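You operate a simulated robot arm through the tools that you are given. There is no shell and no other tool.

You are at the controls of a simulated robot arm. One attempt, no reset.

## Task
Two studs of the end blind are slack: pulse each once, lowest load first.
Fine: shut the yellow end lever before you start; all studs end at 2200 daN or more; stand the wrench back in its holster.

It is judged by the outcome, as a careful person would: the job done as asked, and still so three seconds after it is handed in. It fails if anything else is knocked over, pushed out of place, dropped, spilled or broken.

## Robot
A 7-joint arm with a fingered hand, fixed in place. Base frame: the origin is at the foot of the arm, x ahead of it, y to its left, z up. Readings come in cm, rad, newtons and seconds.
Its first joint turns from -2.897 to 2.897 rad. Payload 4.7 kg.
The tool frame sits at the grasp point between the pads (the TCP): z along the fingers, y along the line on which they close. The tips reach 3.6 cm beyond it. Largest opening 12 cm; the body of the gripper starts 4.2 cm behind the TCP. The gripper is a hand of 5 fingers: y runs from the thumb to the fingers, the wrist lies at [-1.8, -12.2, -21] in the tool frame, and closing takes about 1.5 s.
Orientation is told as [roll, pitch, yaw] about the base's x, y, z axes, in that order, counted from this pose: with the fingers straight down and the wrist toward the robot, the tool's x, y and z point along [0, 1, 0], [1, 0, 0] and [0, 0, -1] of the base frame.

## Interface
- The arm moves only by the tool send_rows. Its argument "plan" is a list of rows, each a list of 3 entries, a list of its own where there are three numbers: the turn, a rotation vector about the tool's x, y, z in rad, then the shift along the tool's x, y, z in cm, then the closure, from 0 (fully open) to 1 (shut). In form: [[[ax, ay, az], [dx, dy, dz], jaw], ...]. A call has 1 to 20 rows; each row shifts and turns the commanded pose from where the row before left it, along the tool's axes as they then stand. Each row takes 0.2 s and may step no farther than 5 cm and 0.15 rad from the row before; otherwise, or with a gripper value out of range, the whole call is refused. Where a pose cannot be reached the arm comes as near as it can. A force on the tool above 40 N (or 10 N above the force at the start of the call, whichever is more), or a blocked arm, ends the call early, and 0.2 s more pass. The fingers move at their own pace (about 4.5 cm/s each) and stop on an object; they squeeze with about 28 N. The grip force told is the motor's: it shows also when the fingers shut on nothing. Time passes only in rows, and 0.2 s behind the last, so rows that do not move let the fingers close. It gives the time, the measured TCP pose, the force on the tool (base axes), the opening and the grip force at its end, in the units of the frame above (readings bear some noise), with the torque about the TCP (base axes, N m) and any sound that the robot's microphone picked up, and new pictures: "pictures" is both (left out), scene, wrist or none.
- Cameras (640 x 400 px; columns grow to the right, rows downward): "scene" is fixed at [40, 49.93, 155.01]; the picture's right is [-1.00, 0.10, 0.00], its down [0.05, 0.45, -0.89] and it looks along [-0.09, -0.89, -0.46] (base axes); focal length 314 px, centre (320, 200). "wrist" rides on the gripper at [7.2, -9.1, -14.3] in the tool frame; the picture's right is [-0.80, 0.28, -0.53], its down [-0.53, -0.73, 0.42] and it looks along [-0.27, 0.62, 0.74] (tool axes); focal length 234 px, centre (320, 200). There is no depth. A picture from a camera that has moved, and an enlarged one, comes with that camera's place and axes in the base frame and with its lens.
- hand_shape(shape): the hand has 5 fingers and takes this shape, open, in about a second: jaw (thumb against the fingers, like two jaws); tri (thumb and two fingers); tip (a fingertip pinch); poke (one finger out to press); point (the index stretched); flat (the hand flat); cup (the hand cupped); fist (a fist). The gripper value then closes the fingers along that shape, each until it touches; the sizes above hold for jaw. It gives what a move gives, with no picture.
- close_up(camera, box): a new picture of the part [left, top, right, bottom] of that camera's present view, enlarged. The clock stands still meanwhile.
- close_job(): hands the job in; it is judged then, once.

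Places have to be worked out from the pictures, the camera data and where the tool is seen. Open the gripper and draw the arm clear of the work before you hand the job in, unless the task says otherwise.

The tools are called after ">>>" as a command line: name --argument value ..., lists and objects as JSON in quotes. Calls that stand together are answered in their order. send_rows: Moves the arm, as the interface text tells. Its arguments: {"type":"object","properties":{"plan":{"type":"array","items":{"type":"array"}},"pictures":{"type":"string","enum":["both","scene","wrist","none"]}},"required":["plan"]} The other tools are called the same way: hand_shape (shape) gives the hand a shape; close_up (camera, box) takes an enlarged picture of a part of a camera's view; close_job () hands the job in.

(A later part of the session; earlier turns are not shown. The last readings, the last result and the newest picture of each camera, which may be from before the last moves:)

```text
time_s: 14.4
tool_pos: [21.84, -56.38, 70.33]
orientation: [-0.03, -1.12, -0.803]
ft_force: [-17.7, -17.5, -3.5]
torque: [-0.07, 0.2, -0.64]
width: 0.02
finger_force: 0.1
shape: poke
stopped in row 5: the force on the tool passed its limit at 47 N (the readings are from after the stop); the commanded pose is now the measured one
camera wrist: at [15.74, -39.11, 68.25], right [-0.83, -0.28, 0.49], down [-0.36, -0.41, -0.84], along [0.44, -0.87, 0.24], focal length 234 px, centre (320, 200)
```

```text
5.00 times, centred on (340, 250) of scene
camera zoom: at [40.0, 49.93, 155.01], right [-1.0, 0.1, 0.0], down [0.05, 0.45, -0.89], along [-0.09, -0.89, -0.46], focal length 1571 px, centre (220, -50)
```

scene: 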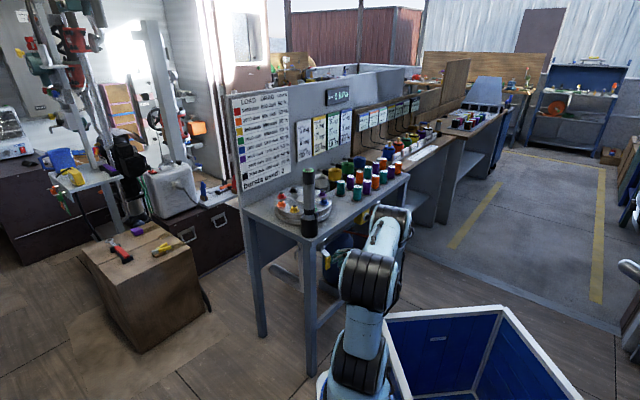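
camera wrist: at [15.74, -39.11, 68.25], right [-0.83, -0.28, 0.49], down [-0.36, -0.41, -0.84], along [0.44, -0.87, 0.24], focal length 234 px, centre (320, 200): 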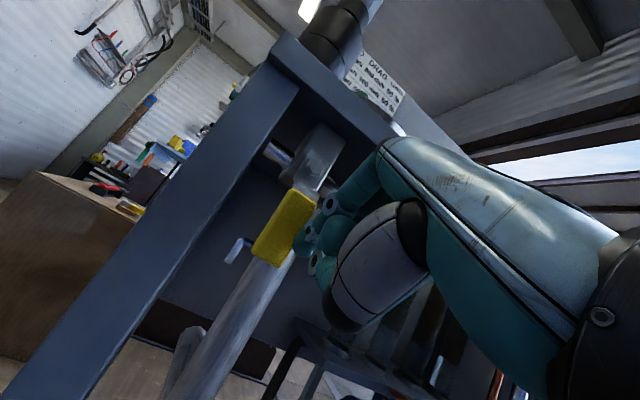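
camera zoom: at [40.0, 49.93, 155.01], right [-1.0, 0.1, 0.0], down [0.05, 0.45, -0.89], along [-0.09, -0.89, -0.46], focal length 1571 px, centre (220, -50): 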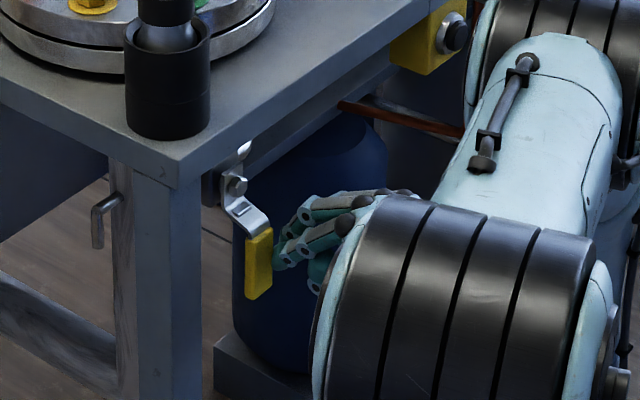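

The handle now hangs vertical, square to its pipe, and hit its stop: the valve is shut. I'll back the finger off sideways and outward, then raise the hand well clear.

>>> send_rows --plan '[[[0, 0, 0], [-1, 0, 0], 0], [[0, 0, 0], [-1.5, 0, 0], 0], [[0, 0, 0], [0, -0.87, -1.8], 0], [[0, 0, 0], [0, -1.3, -2.7], 0], [[0, 0, 0], [0, -1.3, -2.7], 0], [[0, 0, 0], [0, 1.5, -0.7], 0], [[0, 0, 0], [0, 3.4, -1.63], 0], [[0, 0, 0], [0, 3.4, -1.63], 0], [[0, 0, 0], [0, 3.4, -1.63], 0], [[0, 0, 0], [0, 3.4, -1.63], 0], [[0, 0, 0], [0, 3.4, -1.63], 0], [[0, 0, 0], [0, 3.4, -1.63], 0], [[0, 0, 0], [0, 3.4, -1.63], 0], [[0, 0, 0], [0, 3.4, -1.63], 0], [[0, 0, 0], [0, 3.4, -1.63], 0], [[0, 0, 0], [0, 0, 0], 0]]'

>>> close_up --camera "scene" --box '[300, 210, 380, 290]'

```text
time_s: 17.9
tool_pos: [15.1, -51.62, 105.63]
orientation: [-0.019, -1.122, -0.806]
ft_force: [1.1, 0.6, 0.1]
torque: [-0.01, -0.01, 0.02]
width: 0.0
finger_force: 0.1
shape: poke
camera wrist: at [8.85, -34.46, 103.67], right [-0.83, -0.29, 0.49], down [-0.35, -0.41, -0.84], along [0.44, -0.86, 0.24], focal length 234 px, centre (320, 200)
```

scene: 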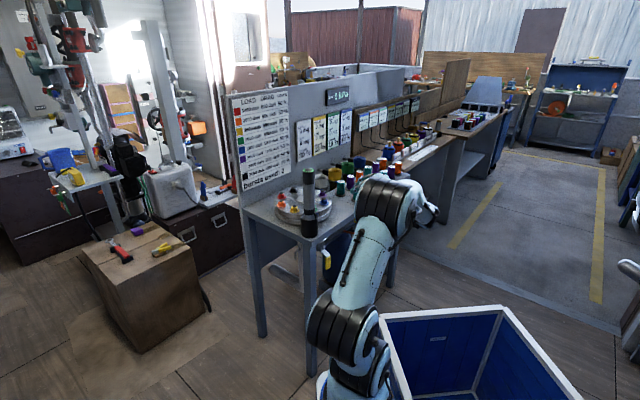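
wrist: 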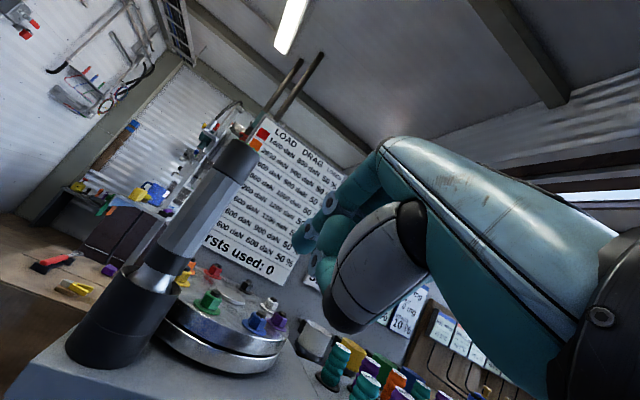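

```text
5.00 times, centred on (340, 250) of scene
camera zoom: at [40.0, 49.93, 155.01], right [-1.0, 0.1, 0.0], down [0.05, 0.45, -0.89], along [-0.09, -0.89, -0.46], focal length 1571 px, centre (220, -50)
```

zoom: 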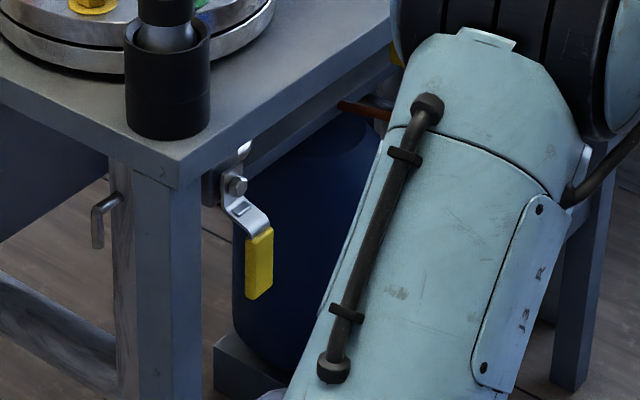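

The lever stays down. Next I'll open the hand (jaw shape), level it so it points horizontally at the bench, and roll it a quarter turn so it can take the upright wrench from the side.

>>> hand_shape --shape "jaw"

>>> send_rows --plan '[[[-0.15, 0, 0], [-0.5, 0.5, 0], 0], [[-0.15, 0, 0], [-0.5, 0.5, 0], 0], [[-0.149, 0, 0], [-0.5, 0.5, 0], 0], [[0, 0, 0.14], [0, 0, 0.5], 0], [[0, 0, 0.14], [0, 0, 0.5], 0], [[0, 0, 0.14], [0, 0, 0.5], 0], [[0, 0, 0.14], [0, 0, 0.5], 0], [[0, 0, 0.14], [0, 0, 0.5], 0], [[0, 0, 0], [0, 0, 0], 0]]'

```text
time_s: 18.8
tool_pos: [15.04, -51.74, 105.6]
orientation: [-0.021, -1.121, -0.805]
ft_force: [0.1, 0.3, -0.5]
torque: [-0.02, -0.02, -0.03]
width: 11.98
finger_force: 0.0
shape: jaw
```

```text
time_s: 20.8
tool_pos: [16.1, -55.03, 107.23]
orientation: [1.571, -0.878, -2.395]
ft_force: [-0.4, -0.4, 0.2]
torque: [0.0, -0.01, 0.01]
width: 12.0
finger_force: 0.1
shape: jaw
camera wrist: at [14.61, -36.79, 104.95], right [-0.94, -0.16, -0.3], down [0.33, -0.27, -0.9], along [0.06, -0.95, 0.31], focal length 234 px, centre (320, 200)
```

scene: 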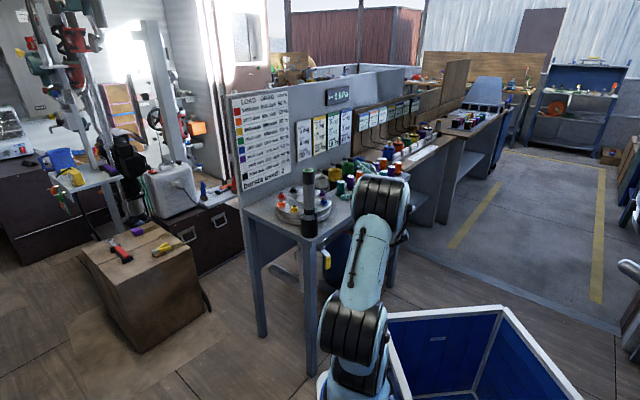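
wrist: 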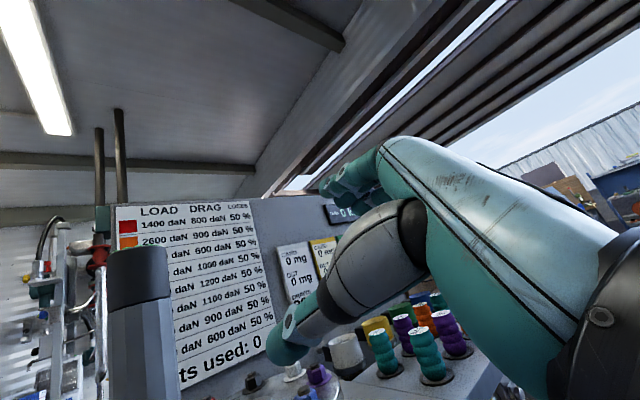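

It follows fine. I'll finish the roll so that the closing line is horizontal.

>>> send_rows --plan '[[[0, 0, 0.145], [0, 0, 0], 0], [[0, 0, 0.145], [0, 0, 0], 0], [[0, 0, 0.145], [0, 0, 0], 0], [[0, 0, 0.145], [0, 0, 0], 0], [[0, 0, 0.145], [0, 0, 0], 0], [[0, 0, 0.146], [0, 0, 0], 0], [[0, 0, 0], [0, 0, 0], 0]]'

>>> close_up --camera "scene" --box '[290, 140, 430, 260]'

```text
time_s: 22.4
tool_pos: [16.04, -55.02, 107.29]
orientation: [1.57, -0.007, -2.395]
ft_force: [0.7, -0.5, -1.0]
torque: [-0.03, 0.02, -0.04]
width: 11.98
finger_force: 0.0
shape: jaw
camera wrist: at [12.96, -38.32, 114.51], right [-0.57, 0.19, -0.8], down [0.82, 0.18, -0.54], along [0.04, -0.96, -0.26], focal length 234 px, centre (320, 200)
```

scene: 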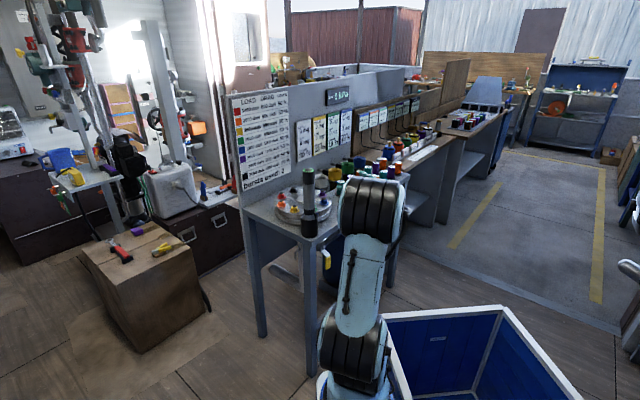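
wrist: 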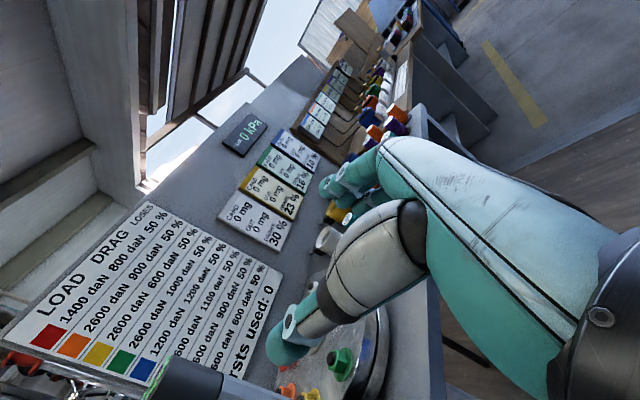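

```text
3.33 times, centred on (360, 200) of scene
camera zoom: at [40.0, 49.93, 155.01], right [-1.0, 0.1, 0.0], down [0.05, 0.45, -0.89], along [-0.09, -0.89, -0.46], focal length 1047 px, centre (187, 200)
```

zoom: 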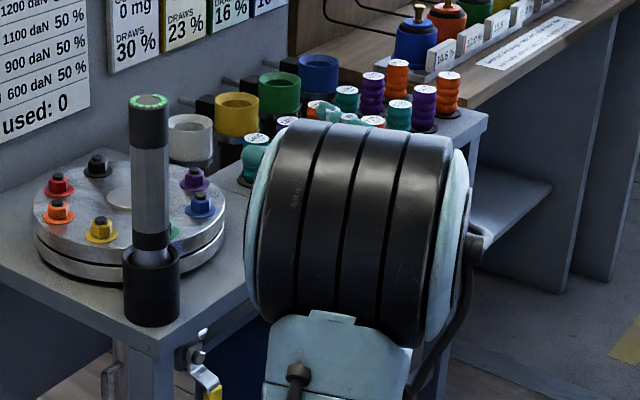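

The hand now points level at the bench with its closing line horizontal. The wrench axis is at about (33.3,-56.3), i.e. 11.8 cm to the hand's thumb side and 12.7 cm ahead. I'll line up sideways with it, staying 8–9 cm short, at grip height z≈103.

>>> send_rows --plan '[[[0, 0, 0], [-1.07, -2.0, 1.0], 0], [[0, 0, 0], [-1.07, -3.2, 1.0], 0], [[0, 0, 0], [-1.07, -3.3, 1.0], 0], [[0, 0, 0], [-1.07, -3.3, 1.0], 0], [[0, 0, 0], [0, 0, 0], 0]]'

>>> close_up --camera "scene" --box '[270, 140, 410, 260]'

```text
time_s: 23.6
tool_pos: [27.42, -49.8, 102.94]
orientation: [1.57, -0.009, -2.395]
ft_force: [0.1, 0.8, -0.1]
torque: [-0.04, -0.01, 0.02]
width: 11.99
finger_force: 0.1
shape: jaw
camera wrist: at [24.3, -33.14, 110.16], right [-0.57, 0.19, -0.8], down [0.82, 0.18, -0.54], along [0.04, -0.96, -0.26], focal length 234 px, centre (320, 200)
```

scene: 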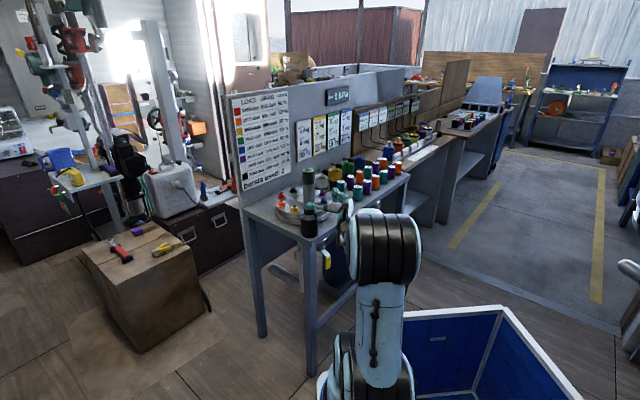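
wrist: 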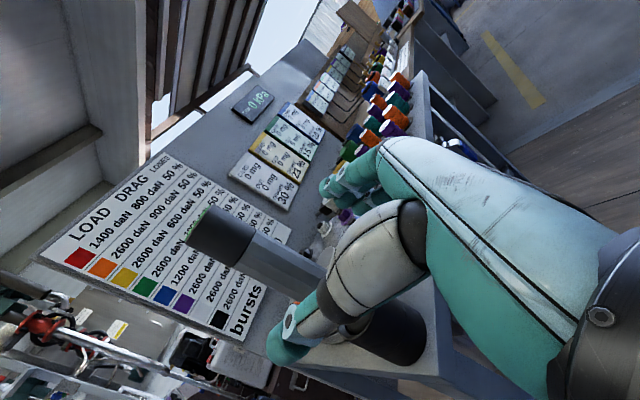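

```text
3.33 times, centred on (340, 200) of scene
camera zoom: at [40.0, 49.93, 155.01], right [-1.0, 0.1, 0.0], down [0.05, 0.45, -0.89], along [-0.09, -0.89, -0.46], focal length 1047 px, centre (253, 200)
```

zoom: 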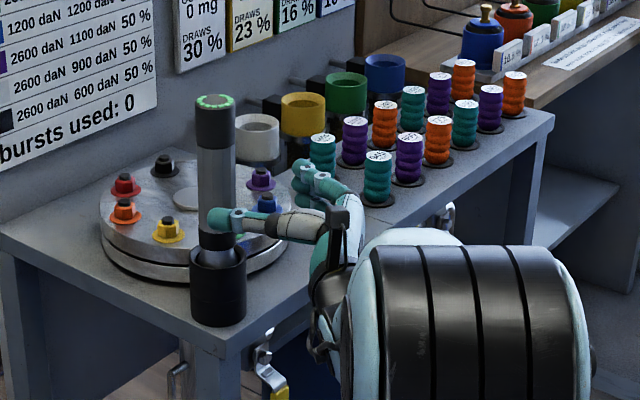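

The open hand straddles the line to the wrench: thumb on its left, fingers on its right, and the predicted picture position of the wrench agrees to within about half a centimetre. I'll move straight forward in small steps until the wrench sits between the pads.

>>> send_rows --plan '[[[0, 0, 0], [0, 0, 1.5], 0], [[0, 0, 0], [0, 0, 1.5], 0], [[0, 0, 0], [0, 0, 1.5], 0], [[0, 0, 0], [0, 0, 1.0], 0], [[0, 0, 0], [0, 0, 0], 0]]'

>>> close_up --camera "scene" --box '[270, 150, 390, 250]'

>>> close_up --camera "wrist" --box '[160, 120, 460, 400]'

```text
time_s: 24.8
tool_pos: [30.83, -53.97, 102.9]
orientation: [1.569, -0.008, -2.387]
ft_force: [-1.1, -0.6, 0.6]
torque: [-0.01, 0.03, 0.01]
width: 11.98
finger_force: 0.0
shape: jaw
camera wrist: at [27.66, -37.31, 110.21], right [-0.57, 0.19, -0.8], down [0.82, 0.19, -0.54], along [0.05, -0.96, -0.26], focal length 234 px, centre (320, 200)
```

scene: 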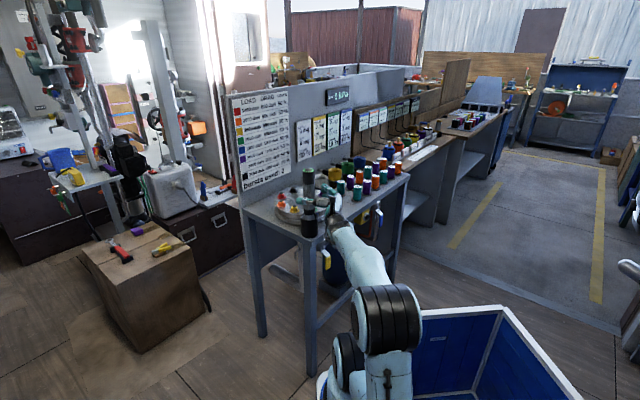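
wrist: 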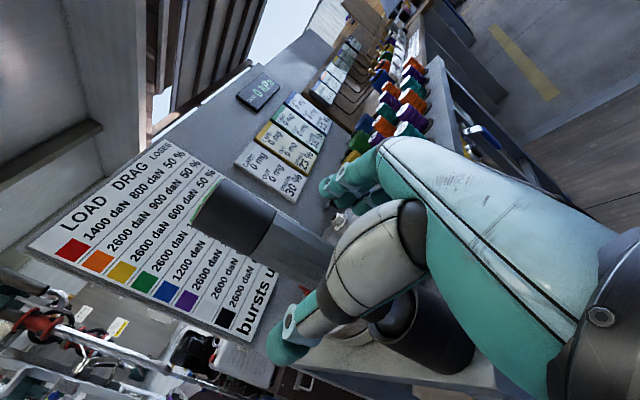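

```text
4.00 times, centred on (330, 200) of scene
camera zoom: at [40.0, 49.93, 155.01], right [-1.0, 0.1, 0.0], down [0.05, 0.45, -0.89], along [-0.09, -0.89, -0.46], focal length 1257 px, centre (280, 200)
```

zoom: 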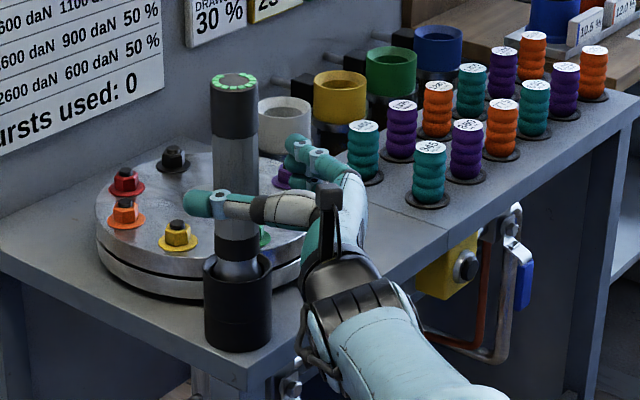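

```text
1.43 times, centred on (310, 260) of wrist
camera zoom: at [27.66, -37.31, 110.21], right [-0.57, 0.19, -0.8], down [0.82, 0.19, -0.54], along [0.05, -0.96, -0.26], focal length 334 px, centre (334, 114)
```

zoom: 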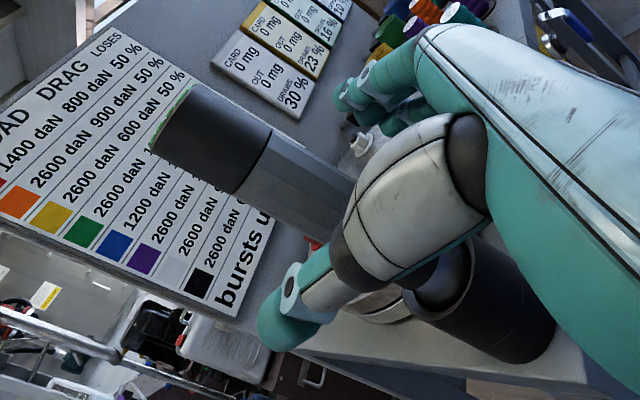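

The wrench is 3.4 cm ahead and centred between thumb and fingers. I'll go forward those last centimetres and then close the hand on the grey grip.

>>> send_rows --plan '[[[0, 0, 0], [0, -0.1, 1.1], 0], [[0, 0, 0], [0, -0.1, 1.1], 0], [[0, 0, 0], [0, 0, 1.1], 0], [[0, 0, 0], [0, 0, 0], 0]]'

>>> close_up --camera "scene" --box '[270, 150, 390, 250]'

>>> close_up --camera "wrist" --box '[160, 120, 460, 400]'

```text
time_s: 25.8
tool_pos: [30.92, -56.03, 103.55]
orientation: [1.571, -0.006, -2.387]
ft_force: [1.1, 0.0, 0.0]
torque: [-0.03, 0.0, 0.0]
width: 11.98
finger_force: 0.1
shape: jaw
out of reach, approached as far as the arm can: row 1, 2, 3
camera wrist: at [27.68, -39.43, 110.84], right [-0.57, 0.19, -0.8], down [0.82, 0.19, -0.54], along [0.05, -0.96, -0.26], focal length 234 px, centre (320, 200)
```

scene: 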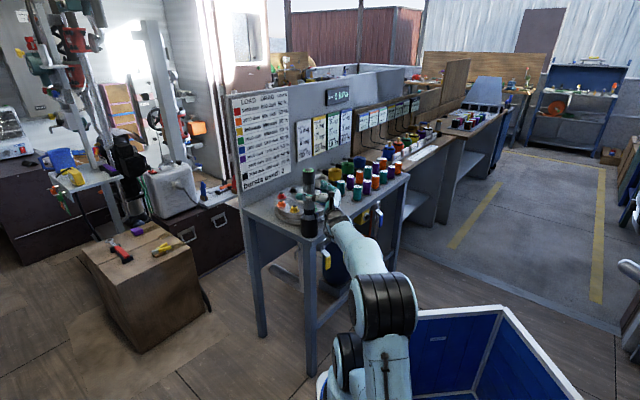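
wrist: 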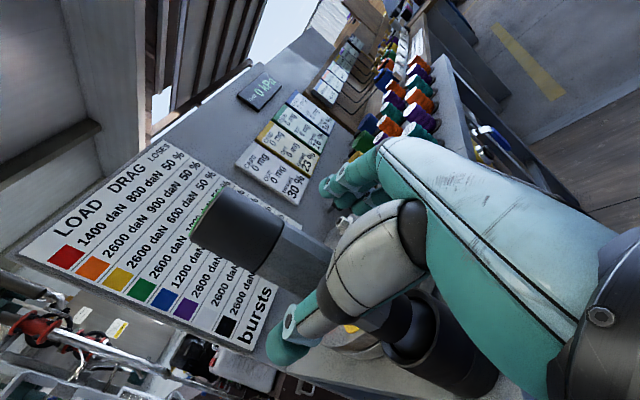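

```text
4.00 times, centred on (330, 200) of scene
camera zoom: at [40.0, 49.93, 155.01], right [-1.0, 0.1, 0.0], down [0.05, 0.45, -0.89], along [-0.09, -0.89, -0.46], focal length 1257 px, centre (280, 200)
```

zoom: 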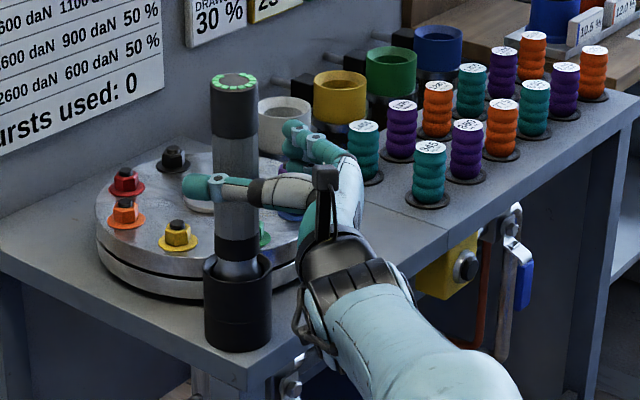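

```text
1.43 times, centred on (310, 260) of wrist
camera zoom: at [27.68, -39.43, 110.84], right [-0.57, 0.19, -0.8], down [0.82, 0.19, -0.54], along [0.05, -0.96, -0.26], focal length 334 px, centre (334, 114)
```

zoom: 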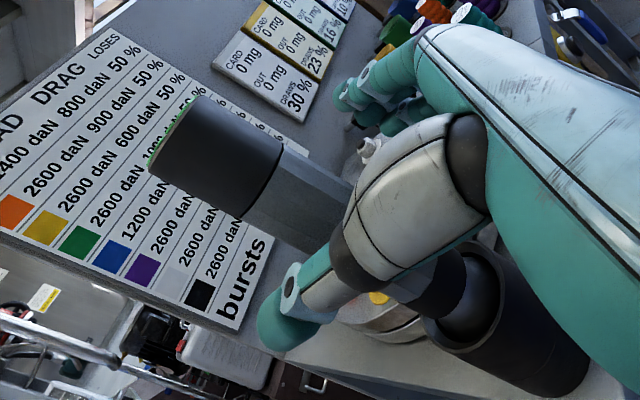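

The last rows came back "out of reach": the hand stopped at (30.9,-56.0), about 1.9 cm short and 1.5 cm to the right of the wrench. I'll look at how the arm stands before choosing a better heading.

>>> close_up --camera "scene" --box '[280, 200, 480, 400]'

```text
2.00 times, centred on (380, 300) of scene
camera zoom: at [40.0, 49.93, 155.01], right [-1.0, 0.1, 0.0], down [0.05, 0.45, -0.89], along [-0.09, -0.89, -0.46], focal length 628 px, centre (200, 0)
```

zoom: 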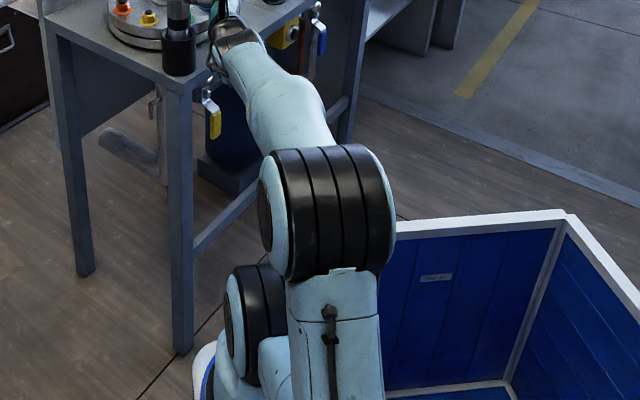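

The scene shows the arm must fold too tightly in this thumb-left grip. The mirrored grip (thumb on the right) is nearer to the hand's starting orientation, so I'll back away from the wrench the way I came and roll back.

>>> send_rows --plan '[[[0, 0, 0], [0, 0, -2], 0], [[0, 0, 0], [0, 0, -2.5], 0], [[0, 0, 0], [0, 0, -2.5], 0], [[0, 0, 0], [1.0, 2.5, -0.5], 0], [[0, 0, 0], [1.0, 2.95, -0.5], 0], [[0, 0, 0], [1.0, 2.95, -0.5], 0], [[0, 0, 0], [1.0, 2.95, -0.5], 0], [[0, 0, -0.14], [0, 0, 0], 0], [[0, 0, -0.14], [0, 0, 0], 0], [[0, 0, -0.14], [0, 0, 0], 0], [[0, 0, -0.14], [0, 0, 0], 0], [[0, 0, -0.14], [0, 0, 0], 0], [[0, 0, -0.14], [0, 0, 0], 0], [[0, 0, -0.14], [0, 0, 0], 0], [[0, 0, -0.14], [0, 0, 0], 0], [[0, 0, -0.14], [0, 0, 0], 0], [[0, 0, -0.14], [0, 0, 0], 0], [[0, 0, -0.17], [0, 0, 0], 0]]'

```text
refused: row 18 steps farther than a row can; nothing moved
```

Row 18 was a touch too large; I'll resend it with equal turns.

>>> send_rows --plan '[[[0, 0, 0], [0, 0, -2], 0], [[0, 0, 0], [0, 0, -2.5], 0], [[0, 0, 0], [0, 0, -2.5], 0], [[0, 0, 0], [1.0, 2.5, -0.5], 0], [[0, 0, 0], [1.0, 2.95, -0.5], 0], [[0, 0, 0], [1.0, 2.95, -0.5], 0], [[0, 0, 0], [1.0, 2.95, -0.5], 0], [[0, 0, -0.143], [0, 0, 0], 0], [[0, 0, -0.143], [0, 0, 0], 0], [[0, 0, -0.143], [0, 0, 0], 0], [[0, 0, -0.143], [0, 0, 0], 0], [[0, 0, -0.143], [0, 0, 0], 0], [[0, 0, -0.143], [0, 0, 0], 0], [[0, 0, -0.143], [0, 0, 0], 0], [[0, 0, -0.143], [0, 0, 0], 0], [[0, 0, -0.143], [0, 0, 0], 0], [[0, 0, -0.143], [0, 0, 0], 0], [[0, 0, -0.143], [0, 0, 0], 0]]'

```text
time_s: 29.6
tool_pos: [16.46, -57.34, 107.56]
orientation: [-1.576, -1.558, 0.753]
ft_force: [0.0, -0.9, 0.7]
torque: [0.03, 0.01, 0.0]
width: 12.0
finger_force: 0.2
shape: jaw
camera wrist: at [11.87, -41.9, 98.3], right [-0.94, -0.16, 0.29], down [-0.11, -0.68, -0.73], along [0.31, -0.72, 0.62], focal length 234 px, centre (320, 200)
```

scene: 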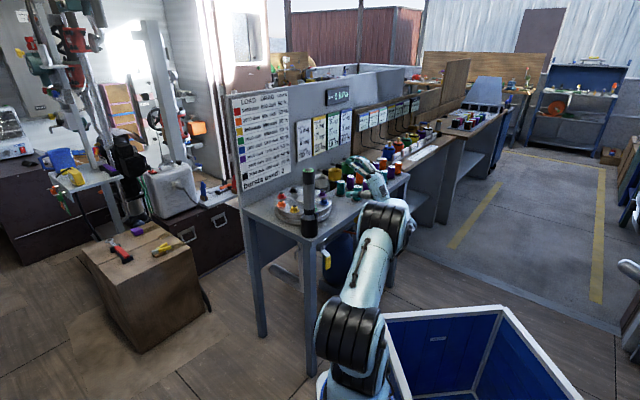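
wrist: 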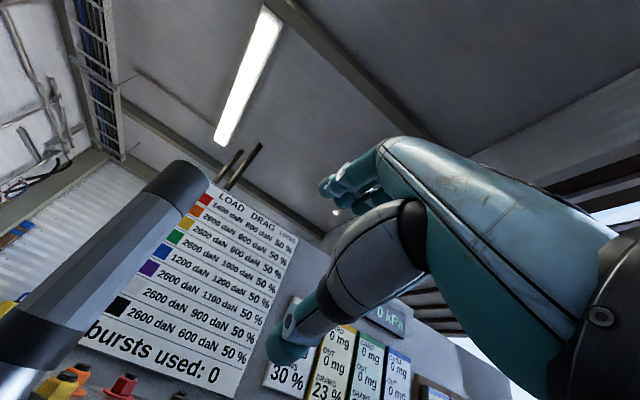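

The hand points level with its closing line vertical. I'll roll another quarter turn the same way, to have the thumb on the right.

>>> send_rows --plan '[[[0, 0, -0.143], [0, 0, 0], 0], [[0, 0, -0.143], [0, 0, 0], 0], [[0, 0, -0.143], [0, 0, 0], 0], [[0, 0, -0.143], [0, 0, 0], 0], [[0, 0, -0.143], [0, 0, 0], 0], [[0, 0, -0.143], [0, 0, 0], 0], [[0, 0, -0.143], [0, 0, 0], 0], [[0, 0, -0.143], [0, 0, 0], 0], [[0, 0, -0.143], [0, 0, 0], 0], [[0, 0, -0.143], [0, 0, 0], 0], [[0, 0, -0.141], [0, 0, 0], 0], [[0, 0, 0], [0, 0, 0], 0]]'

>>> close_up --camera "scene" --box '[270, 150, 430, 290]'

```text
time_s: 32.1
tool_pos: [14.91, -59.02, 113.86]
orientation: [-1.555, -0.012, 0.744]
ft_force: [-0.4, 0.5, -0.1]
torque: [0.04, 0.02, 0.02]
width: 11.99
finger_force: 0.1
shape: jaw
out of reach, approached as far as the arm can: row 9, 10, 11
camera wrist: at [-1.53, -54.52, 106.76], right [-0.15, 0.56, 0.81], down [-0.25, -0.82, 0.52], along [0.96, -0.13, 0.26], focal length 234 px, centre (320, 200)
```

scene: 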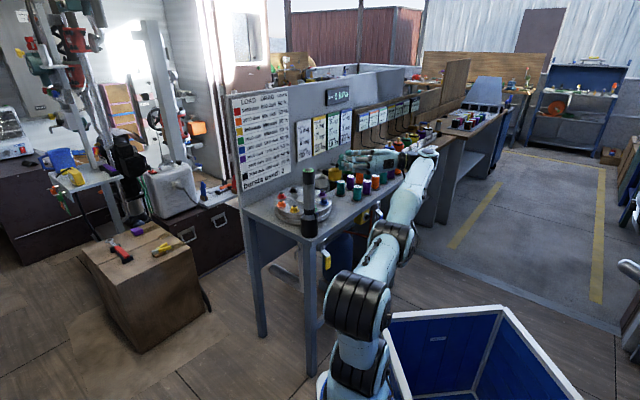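
wrist: 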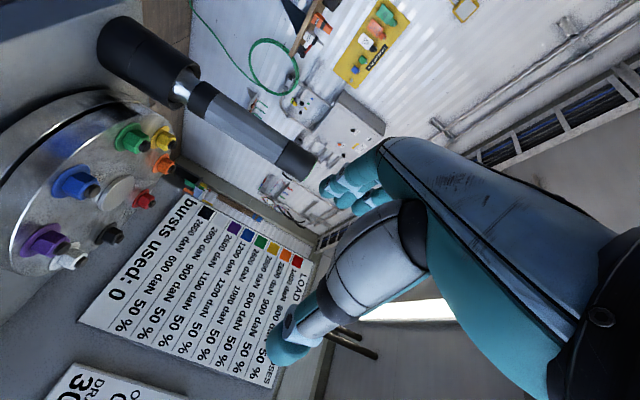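

```text
2.86 times, centred on (350, 220) of scene
camera zoom: at [40.0, 49.93, 155.01], right [-1.0, 0.1, 0.0], down [0.05, 0.45, -0.89], along [-0.09, -0.89, -0.46], focal length 898 px, centre (234, 143)
```

zoom: 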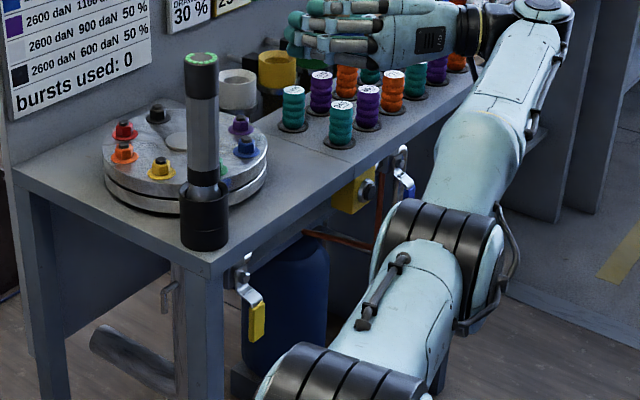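

This grip is reachable, and the wrist camera now sees the wrench, all studs and the board. I'll enlarge that view before moving over.

>>> close_up --camera "wrist" --box '[80, 0, 340, 200]'

>>> close_up --camera "wrist" --box '[0, 90, 200, 290]'

```text
2.00 times, centred on (210, 100) of wrist
camera zoom: at [-1.53, -54.52, 106.76], right [-0.15, 0.56, 0.81], down [-0.25, -0.82, 0.52], along [0.96, -0.13, 0.26], focal length 468 px, centre (540, 400)
```

zoom: 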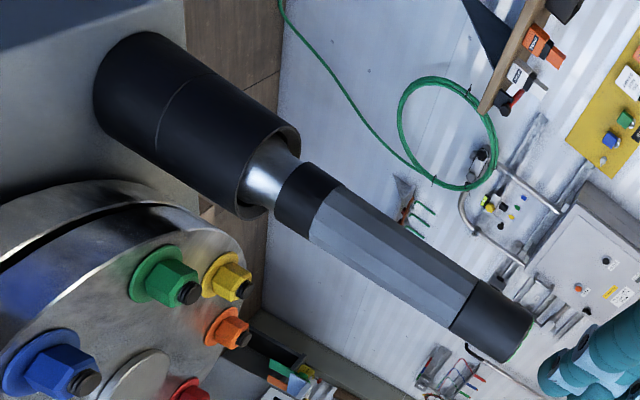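

```text
2.00 times, centred on (100, 190) of wrist
camera zoom: at [-1.53, -54.52, 106.76], right [-0.15, 0.56, 0.81], down [-0.25, -0.82, 0.52], along [0.96, -0.13, 0.26], focal length 468 px, centre (760, 220)
```

zoom: 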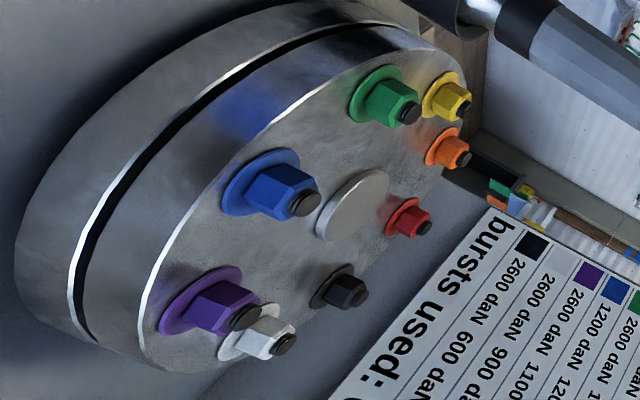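

The wrench axis is confirmed at (33.3,-56.2), top at z≈112; the holster rim is at z≈93, stud tops z≈93.2. I'll slide left in front of the wrench and down to grip height, staying about 8 cm short of it.

>>> send_rows --plan '[[[0, 0, 0], [1.5, 2.6, 0.3], 0], [[0, 0, 0], [2.3, 3.2, 0.5], 0], [[0, 0, 0], [2.3, 3.2, 0.5], 0], [[0, 0, 0], [2.3, 3.2, 0.5], 0], [[0, 0, 0], [2.3, 3.2, 0.5], 0], [[0, 0, 0], [0, 0, 0], 0]]'

>>> close_up --camera "scene" --box '[270, 150, 430, 290]'

```text
time_s: 33.5
tool_pos: [21.13, -58.87, 116.85]
orientation: [-1.563, 0.004, 0.75]
ft_force: [0.0, -0.6, 0.3]
torque: [0.04, -0.01, 0.01]
width: 11.99
finger_force: 0.2
shape: jaw
out of reach, approached as far as the arm can: row 1, 2, 3, 4, 5
camera wrist: at [4.43, -54.67, 109.74], right [-0.15, 0.57, 0.81], down [-0.24, -0.81, 0.53], along [0.96, -0.12, 0.26], focal length 234 px, centre (320, 200)
```

scene: 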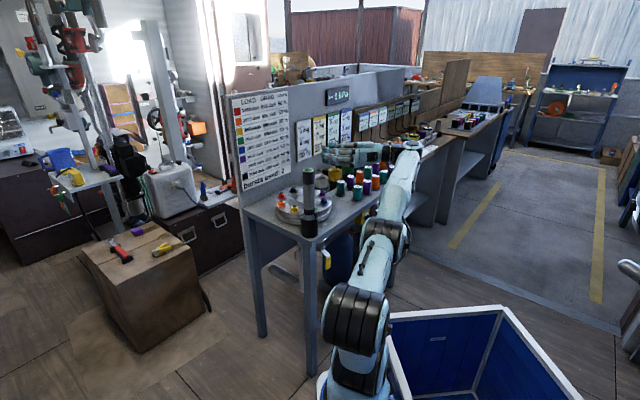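
wrist: 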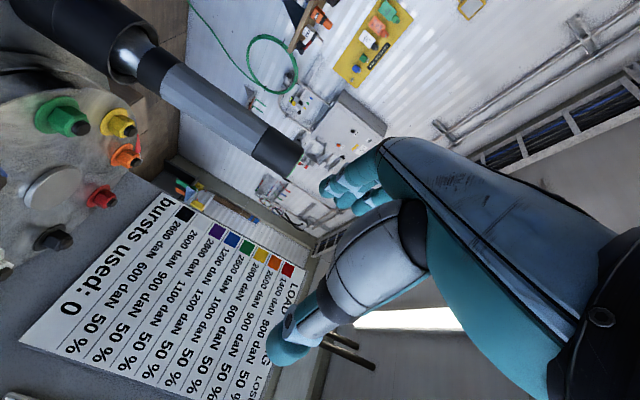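

```text
2.86 times, centred on (350, 220) of scene
camera zoom: at [40.0, 49.93, 155.01], right [-1.0, 0.1, 0.0], down [0.05, 0.45, -0.89], along [-0.09, -0.89, -0.46], focal length 898 px, centre (234, 143)
```

zoom: 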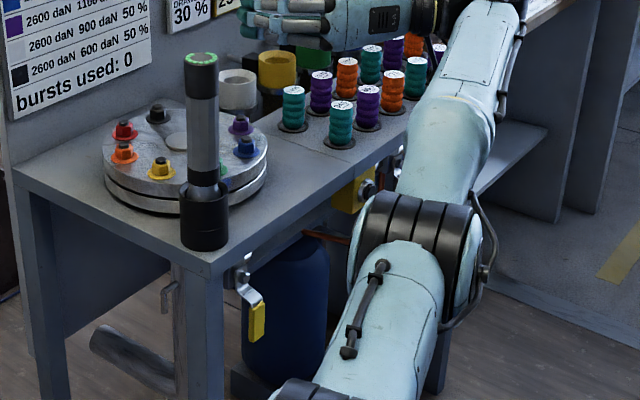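

The arm can't bring this side grip to the holster (wrist bend limit), so I'll take the wrench from above instead: fingers straight down around its top. First I move clear to the right and turn the hand to fingers-down, facing outward.

>>> send_rows --plan '[[[0, 0, 0], [-0.5, -3.0, 0], 0], [[0, 0, 0], [-0.5, -3.0, 0], 0], [[0.0864, 0.0864, 0.0864], [0, 0, 0], 0], [[0.0864, 0.0864, 0.0864], [0, 0, 0], 0], [[0.0864, 0.0864, 0.0864], [0, 0, 0], 0], [[0.0864, 0.0864, 0.0864], [0, 0, 0], 0], [[0.0864, 0.0864, 0.0864], [0, 0, 0], 0], [[0.0864, 0.0864, 0.0864], [0, 0, 0], 0], [[0.0864, 0.0864, 0.0864], [0, 0, 0], 0], [[0.0864, 0.0864, 0.0864], [0, 0, 0], 0], [[0.0864, 0.0864, 0.0864], [0, 0, 0], 0], [[0.0864, 0.0864, 0.0864], [0, 0, 0], 0], [[0.0864, 0.0864, 0.0864], [0, 0, 0], 0], [[0.0864, 0.0864, 0.0864], [0, 0, 0], 0], [[0.0864, 0.0864, 0.0864], [0, 0, 0], 0], [[0.0864, 0.0864, 0.0864], [0, 0, 0], 0], [[0, 0, 0], [0, 0, 0], 0]]'

```text
time_s: 37.1
tool_pos: [16.65, -62.89, 117.94]
orientation: [-0.008, 0.001, -0.823]
ft_force: [0.5, 0.1, -0.1]
torque: [0.0, -0.01, -0.03]
width: 11.99
finger_force: 0.0
shape: jaw
camera wrist: at [15.93, -51.21, 132.19], right [-0.4, -0.75, 0.53], down [-0.89, 0.17, -0.42], along [0.22, -0.64, -0.74], focal length 234 px, centre (320, 200)
```

scene: 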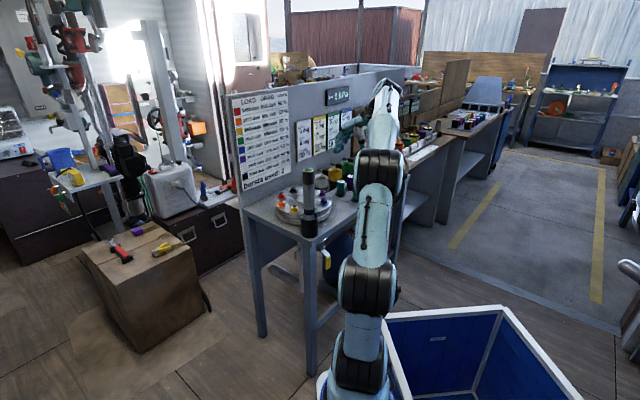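
wrist: 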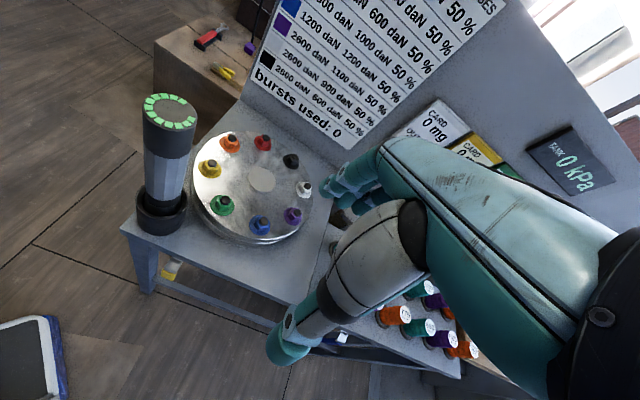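

Fingers now point straight down with a clear view of wrench, studs and board. I'll enlarge the wrench top and the flange for exact positions.

>>> close_up --camera "wrist" --box '[110, 80, 270, 240]'

>>> close_up --camera "wrist" --box '[180, 120, 340, 250]'

```text
2.50 times, centred on (190, 160) of wrist
camera zoom: at [15.93, -51.21, 132.19], right [-0.4, -0.75, 0.53], down [-0.89, 0.17, -0.42], along [0.22, -0.64, -0.74], focal length 585 px, centre (645, 300)
```

zoom: 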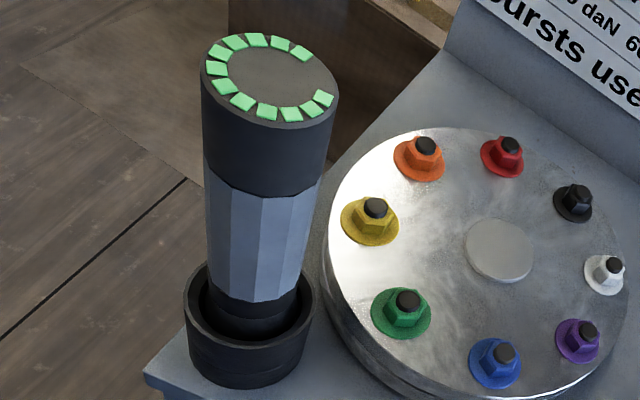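

```text
3.08 times, centred on (260, 185) of wrist
camera zoom: at [15.93, -51.21, 132.19], right [-0.4, -0.75, 0.53], down [-0.89, 0.17, -0.42], along [0.22, -0.64, -0.74], focal length 720 px, centre (505, 246)
```

zoom: 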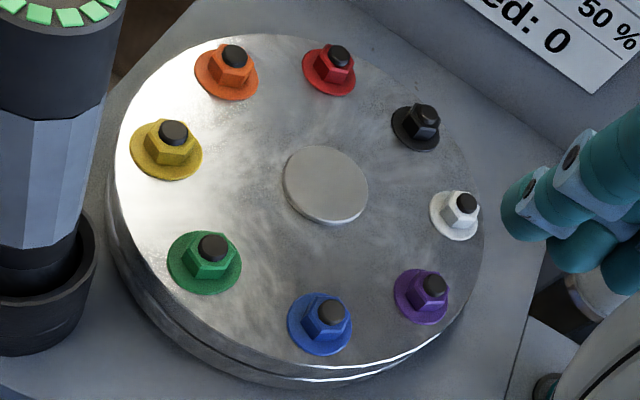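

Positions now: studs on a 10 cm circle about (35.4,-73.9); blue at (26.2,-70.2), red at (44.7,-78.0), stud tops z≈93; wrench top centre about (33.4,-56.0,112.3), about 5 cm wide. I'll rise a little, turn to face outward and move over the wrench.

>>> send_rows --plan '[[[0, 0, 0.125], [0, 0, -2], 0], [[0, 0, 0.125], [0, 0, -2], 0], [[0, 0, 0], [3.0, 0.394, 0], 0], [[0, 0, 0], [3.7, 0.394, 0], 0], [[0, 0, 0], [3.7, 0.394, 0], 0], [[0, 0, 0], [3.7, 0.394, 0], 0], [[0, 0, 0], [3.7, 0.394, 0], 0], [[0, 0, 0], [0, 0, 0], 0]]'

>>> close_up --camera "scene" --box '[260, 100, 380, 220]'

```text
time_s: 39.0
tool_pos: [33.19, -55.82, 121.93]
orientation: [-0.009, -0.002, -1.073]
ft_force: [-0.2, 0.2, 0.1]
torque: [-0.02, 0.0, 0.01]
width: 12.0
finger_force: 0.0
shape: jaw
camera wrist: at [35.28, -44.32, 136.19], right [-0.57, -0.63, 0.53], down [-0.82, 0.39, -0.42], along [0.06, -0.68, -0.73], focal length 234 px, centre (320, 200)
```

scene: 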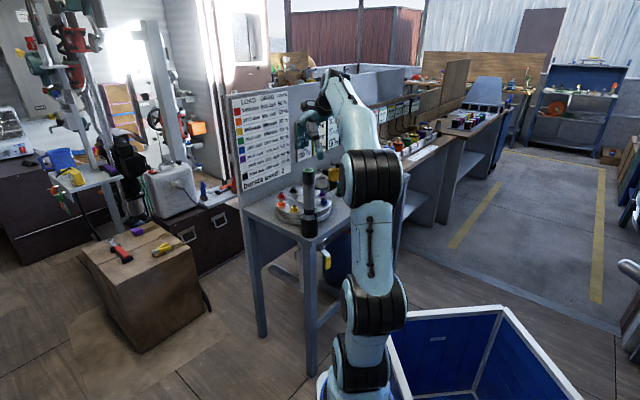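
wrist: 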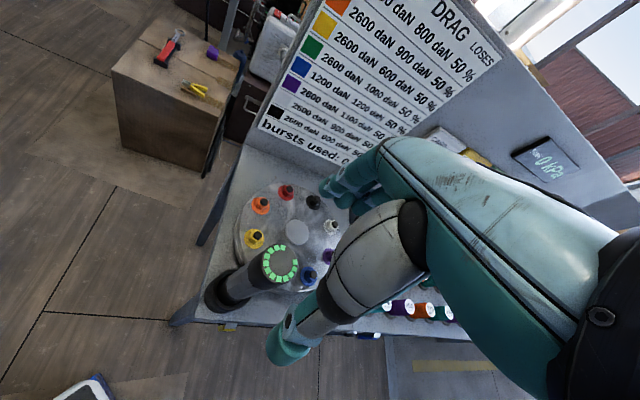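

```text
3.33 times, centred on (320, 160) of scene
camera zoom: at [40.0, 49.93, 155.01], right [-1.0, 0.1, 0.0], down [0.05, 0.45, -0.89], along [-0.09, -0.89, -0.46], focal length 1047 px, centre (320, 333)
```

zoom: 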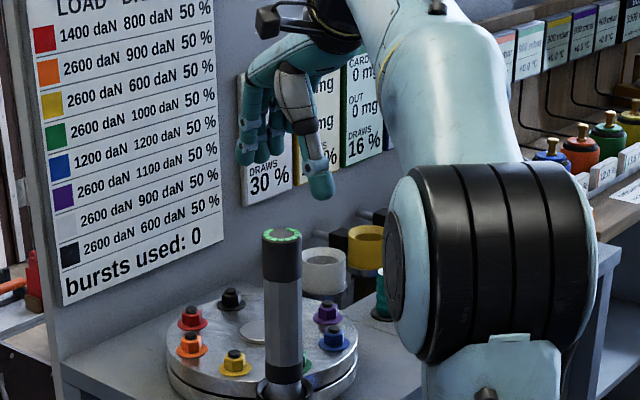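

The wrench top appears exactly where predicted (within 2 px), centred between thumb and fingers. I'll descend over it in steps, stopping a bit short of the final depth for a check.

>>> send_rows --plan '[[[0, 0, 0], [0.05, 0.2, 2.5], 0], [[0, 0, 0], [0, 0, 3], 0], [[0, 0, 0], [0, 0, 3], 0], [[0, 0, 0], [0, 0, 2.5], 0], [[0, 0, 0], [0, 0, 0], 0]]'

>>> close_up --camera "scene" --box '[270, 120, 370, 220]'

>>> close_up --camera "wrist" --box '[200, 130, 440, 370]'

```text
time_s: 40.1
tool_pos: [33.43, -56.14, 110.63]
orientation: [-0.01, -0.002, -1.072]
ft_force: [-0.5, 0.0, 1.1]
torque: [0.01, 0.0, 0.0]
width: 12.0
finger_force: 0.0
shape: jaw
camera wrist: at [35.53, -44.59, 124.91], right [-0.57, -0.63, 0.53], down [-0.82, 0.39, -0.42], along [0.06, -0.68, -0.73], focal length 234 px, centre (320, 200)
```

scene: 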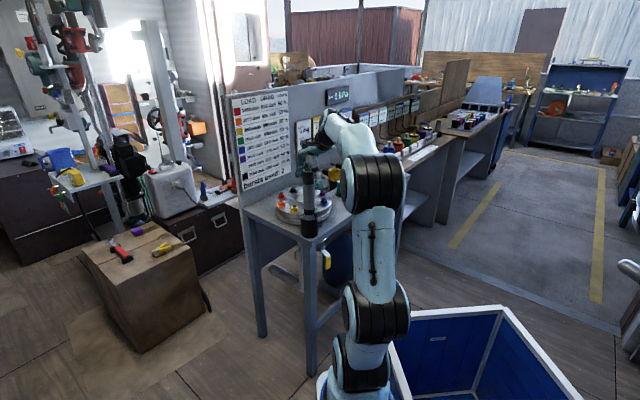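
wrist: 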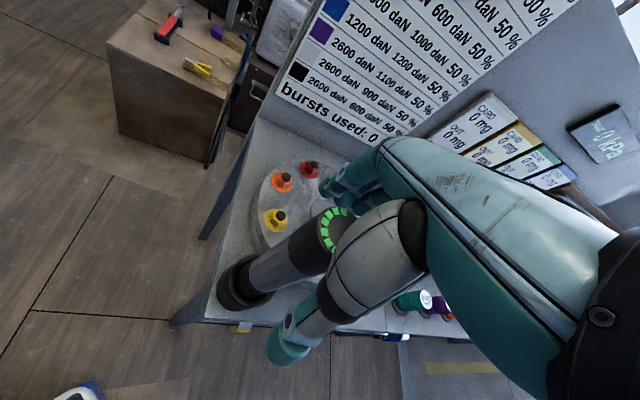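

```text
4.00 times, centred on (320, 170) of scene
camera zoom: at [40.0, 49.93, 155.01], right [-1.0, 0.1, 0.0], down [0.05, 0.45, -0.89], along [-0.09, -0.89, -0.46], focal length 1257 px, centre (320, 320)
```

zoom: 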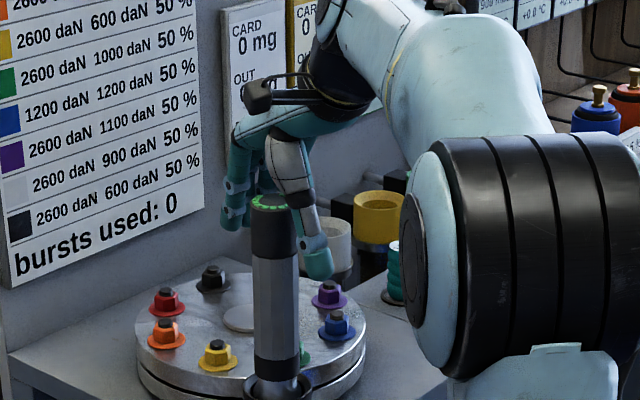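

```text
1.67 times, centred on (320, 250) of wrist
camera zoom: at [35.53, -44.59, 124.91], right [-0.57, -0.63, 0.53], down [-0.82, 0.39, -0.42], along [0.06, -0.68, -0.73], focal length 390 px, centre (320, 117)
```

zoom: 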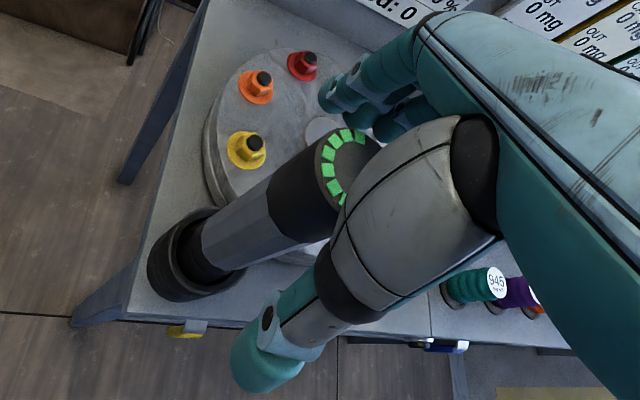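

The cap is between thumb and fingers with the palm still about 2.5 cm above it. I'll go down 2 cm more and then close the hand on it.

>>> send_rows --plan '[[[0, 0, 0], [0, 0, 1.1], 0], [[0, 0, 0], [0, 0, 1.0], 0], [[0, 0, 0], [0, 0, 0], 0]]' --pictures "none"

>>> close_up --camera "scene" --box '[280, 140, 350, 220]'

```text
time_s: 41.0
tool_pos: [33.38, -56.27, 108.66]
orientation: [-0.009, -0.002, -1.073]
ft_force: [-0.8, -0.1, -0.1]
torque: [-0.02, 0.01, -0.01]
width: 11.99
finger_force: 0.0
shape: jaw
```

```text
5.00 times, centred on (315, 180) of scene
camera zoom: at [40.0, 49.93, 155.01], right [-1.0, 0.1, 0.0], down [0.05, 0.45, -0.89], along [-0.09, -0.89, -0.46], focal length 1571 px, centre (345, 300)
```

zoom: 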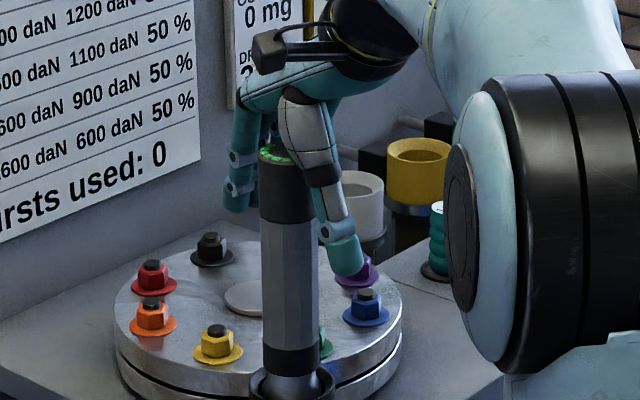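

Centred and no contact force. Closing the hand on the wrench now.

>>> send_rows --plan '[[[0, 0, 0], [0, 0, 0], 0.5], [[0, 0, 0], [0, 0, 0], 0.7], [[0, 0, 0], [0, 0, 0], 1], [[0, 0, 0], [0, 0, 0], 1], [[0, 0, 0], [0, 0, 0], 1], [[0, 0, 0], [0, 0, 0], 1], [[0, 0, 0], [0, 0, 0], 1], [[0, 0, 0], [0, 0, 0], 1], [[0, 0, 0], [0, 0, 0], 1]]'

>>> close_up --camera "scene" --box '[280, 140, 350, 220]'

>>> close_up --camera "wrist" --box '[200, 130, 440, 370]'

```text
time_s: 43.0
tool_pos: [33.3, -56.28, 108.62]
orientation: [-0.009, -0.003, -1.073]
ft_force: [-1.9, 0.9, -0.5]
torque: [-0.04, 0.02, -0.02]
width: 3.48
finger_force: 28.6
shape: jaw
camera wrist: at [35.43, -44.67, 122.89], right [-0.57, -0.63, 0.53], down [-0.82, 0.39, -0.42], along [0.06, -0.68, -0.73], focal length 234 px, centre (320, 200)
```

scene: 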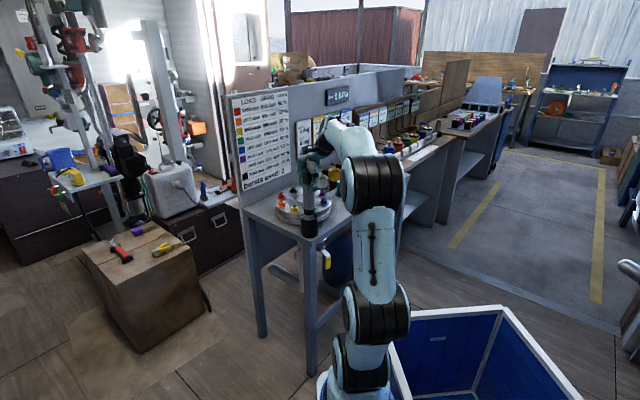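
wrist: 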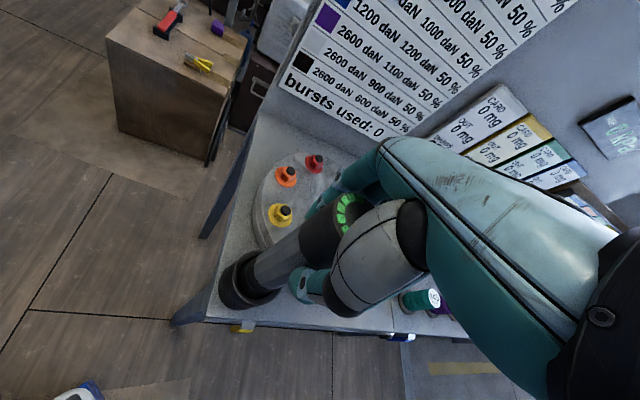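

```text
5.00 times, centred on (315, 180) of scene
camera zoom: at [40.0, 49.93, 155.01], right [-1.0, 0.1, 0.0], down [0.05, 0.45, -0.89], along [-0.09, -0.89, -0.46], focal length 1571 px, centre (345, 300)
```

zoom: 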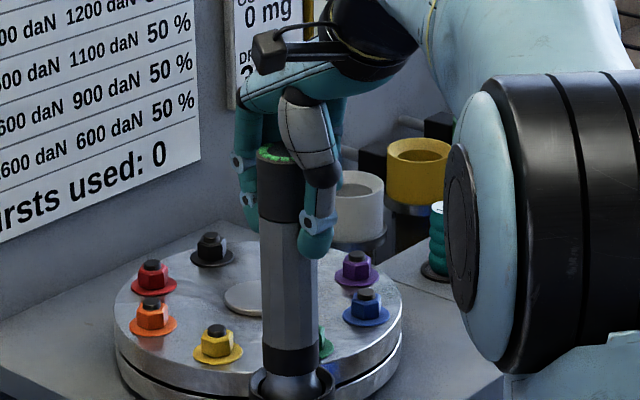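

```text
1.67 times, centred on (320, 250) of wrist
camera zoom: at [35.43, -44.67, 122.89], right [-0.57, -0.63, 0.53], down [-0.82, 0.39, -0.42], along [0.06, -0.68, -0.73], focal length 390 px, centre (320, 117)
```

zoom: 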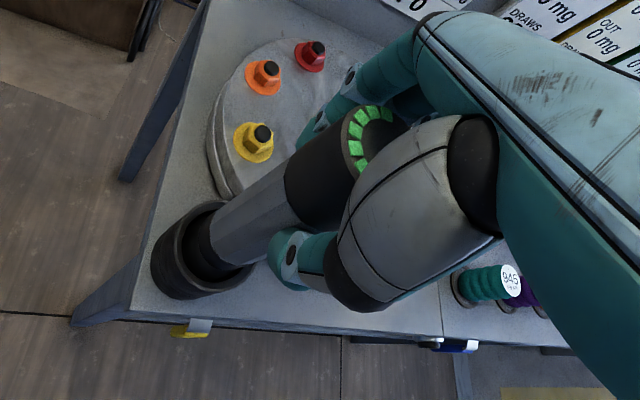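

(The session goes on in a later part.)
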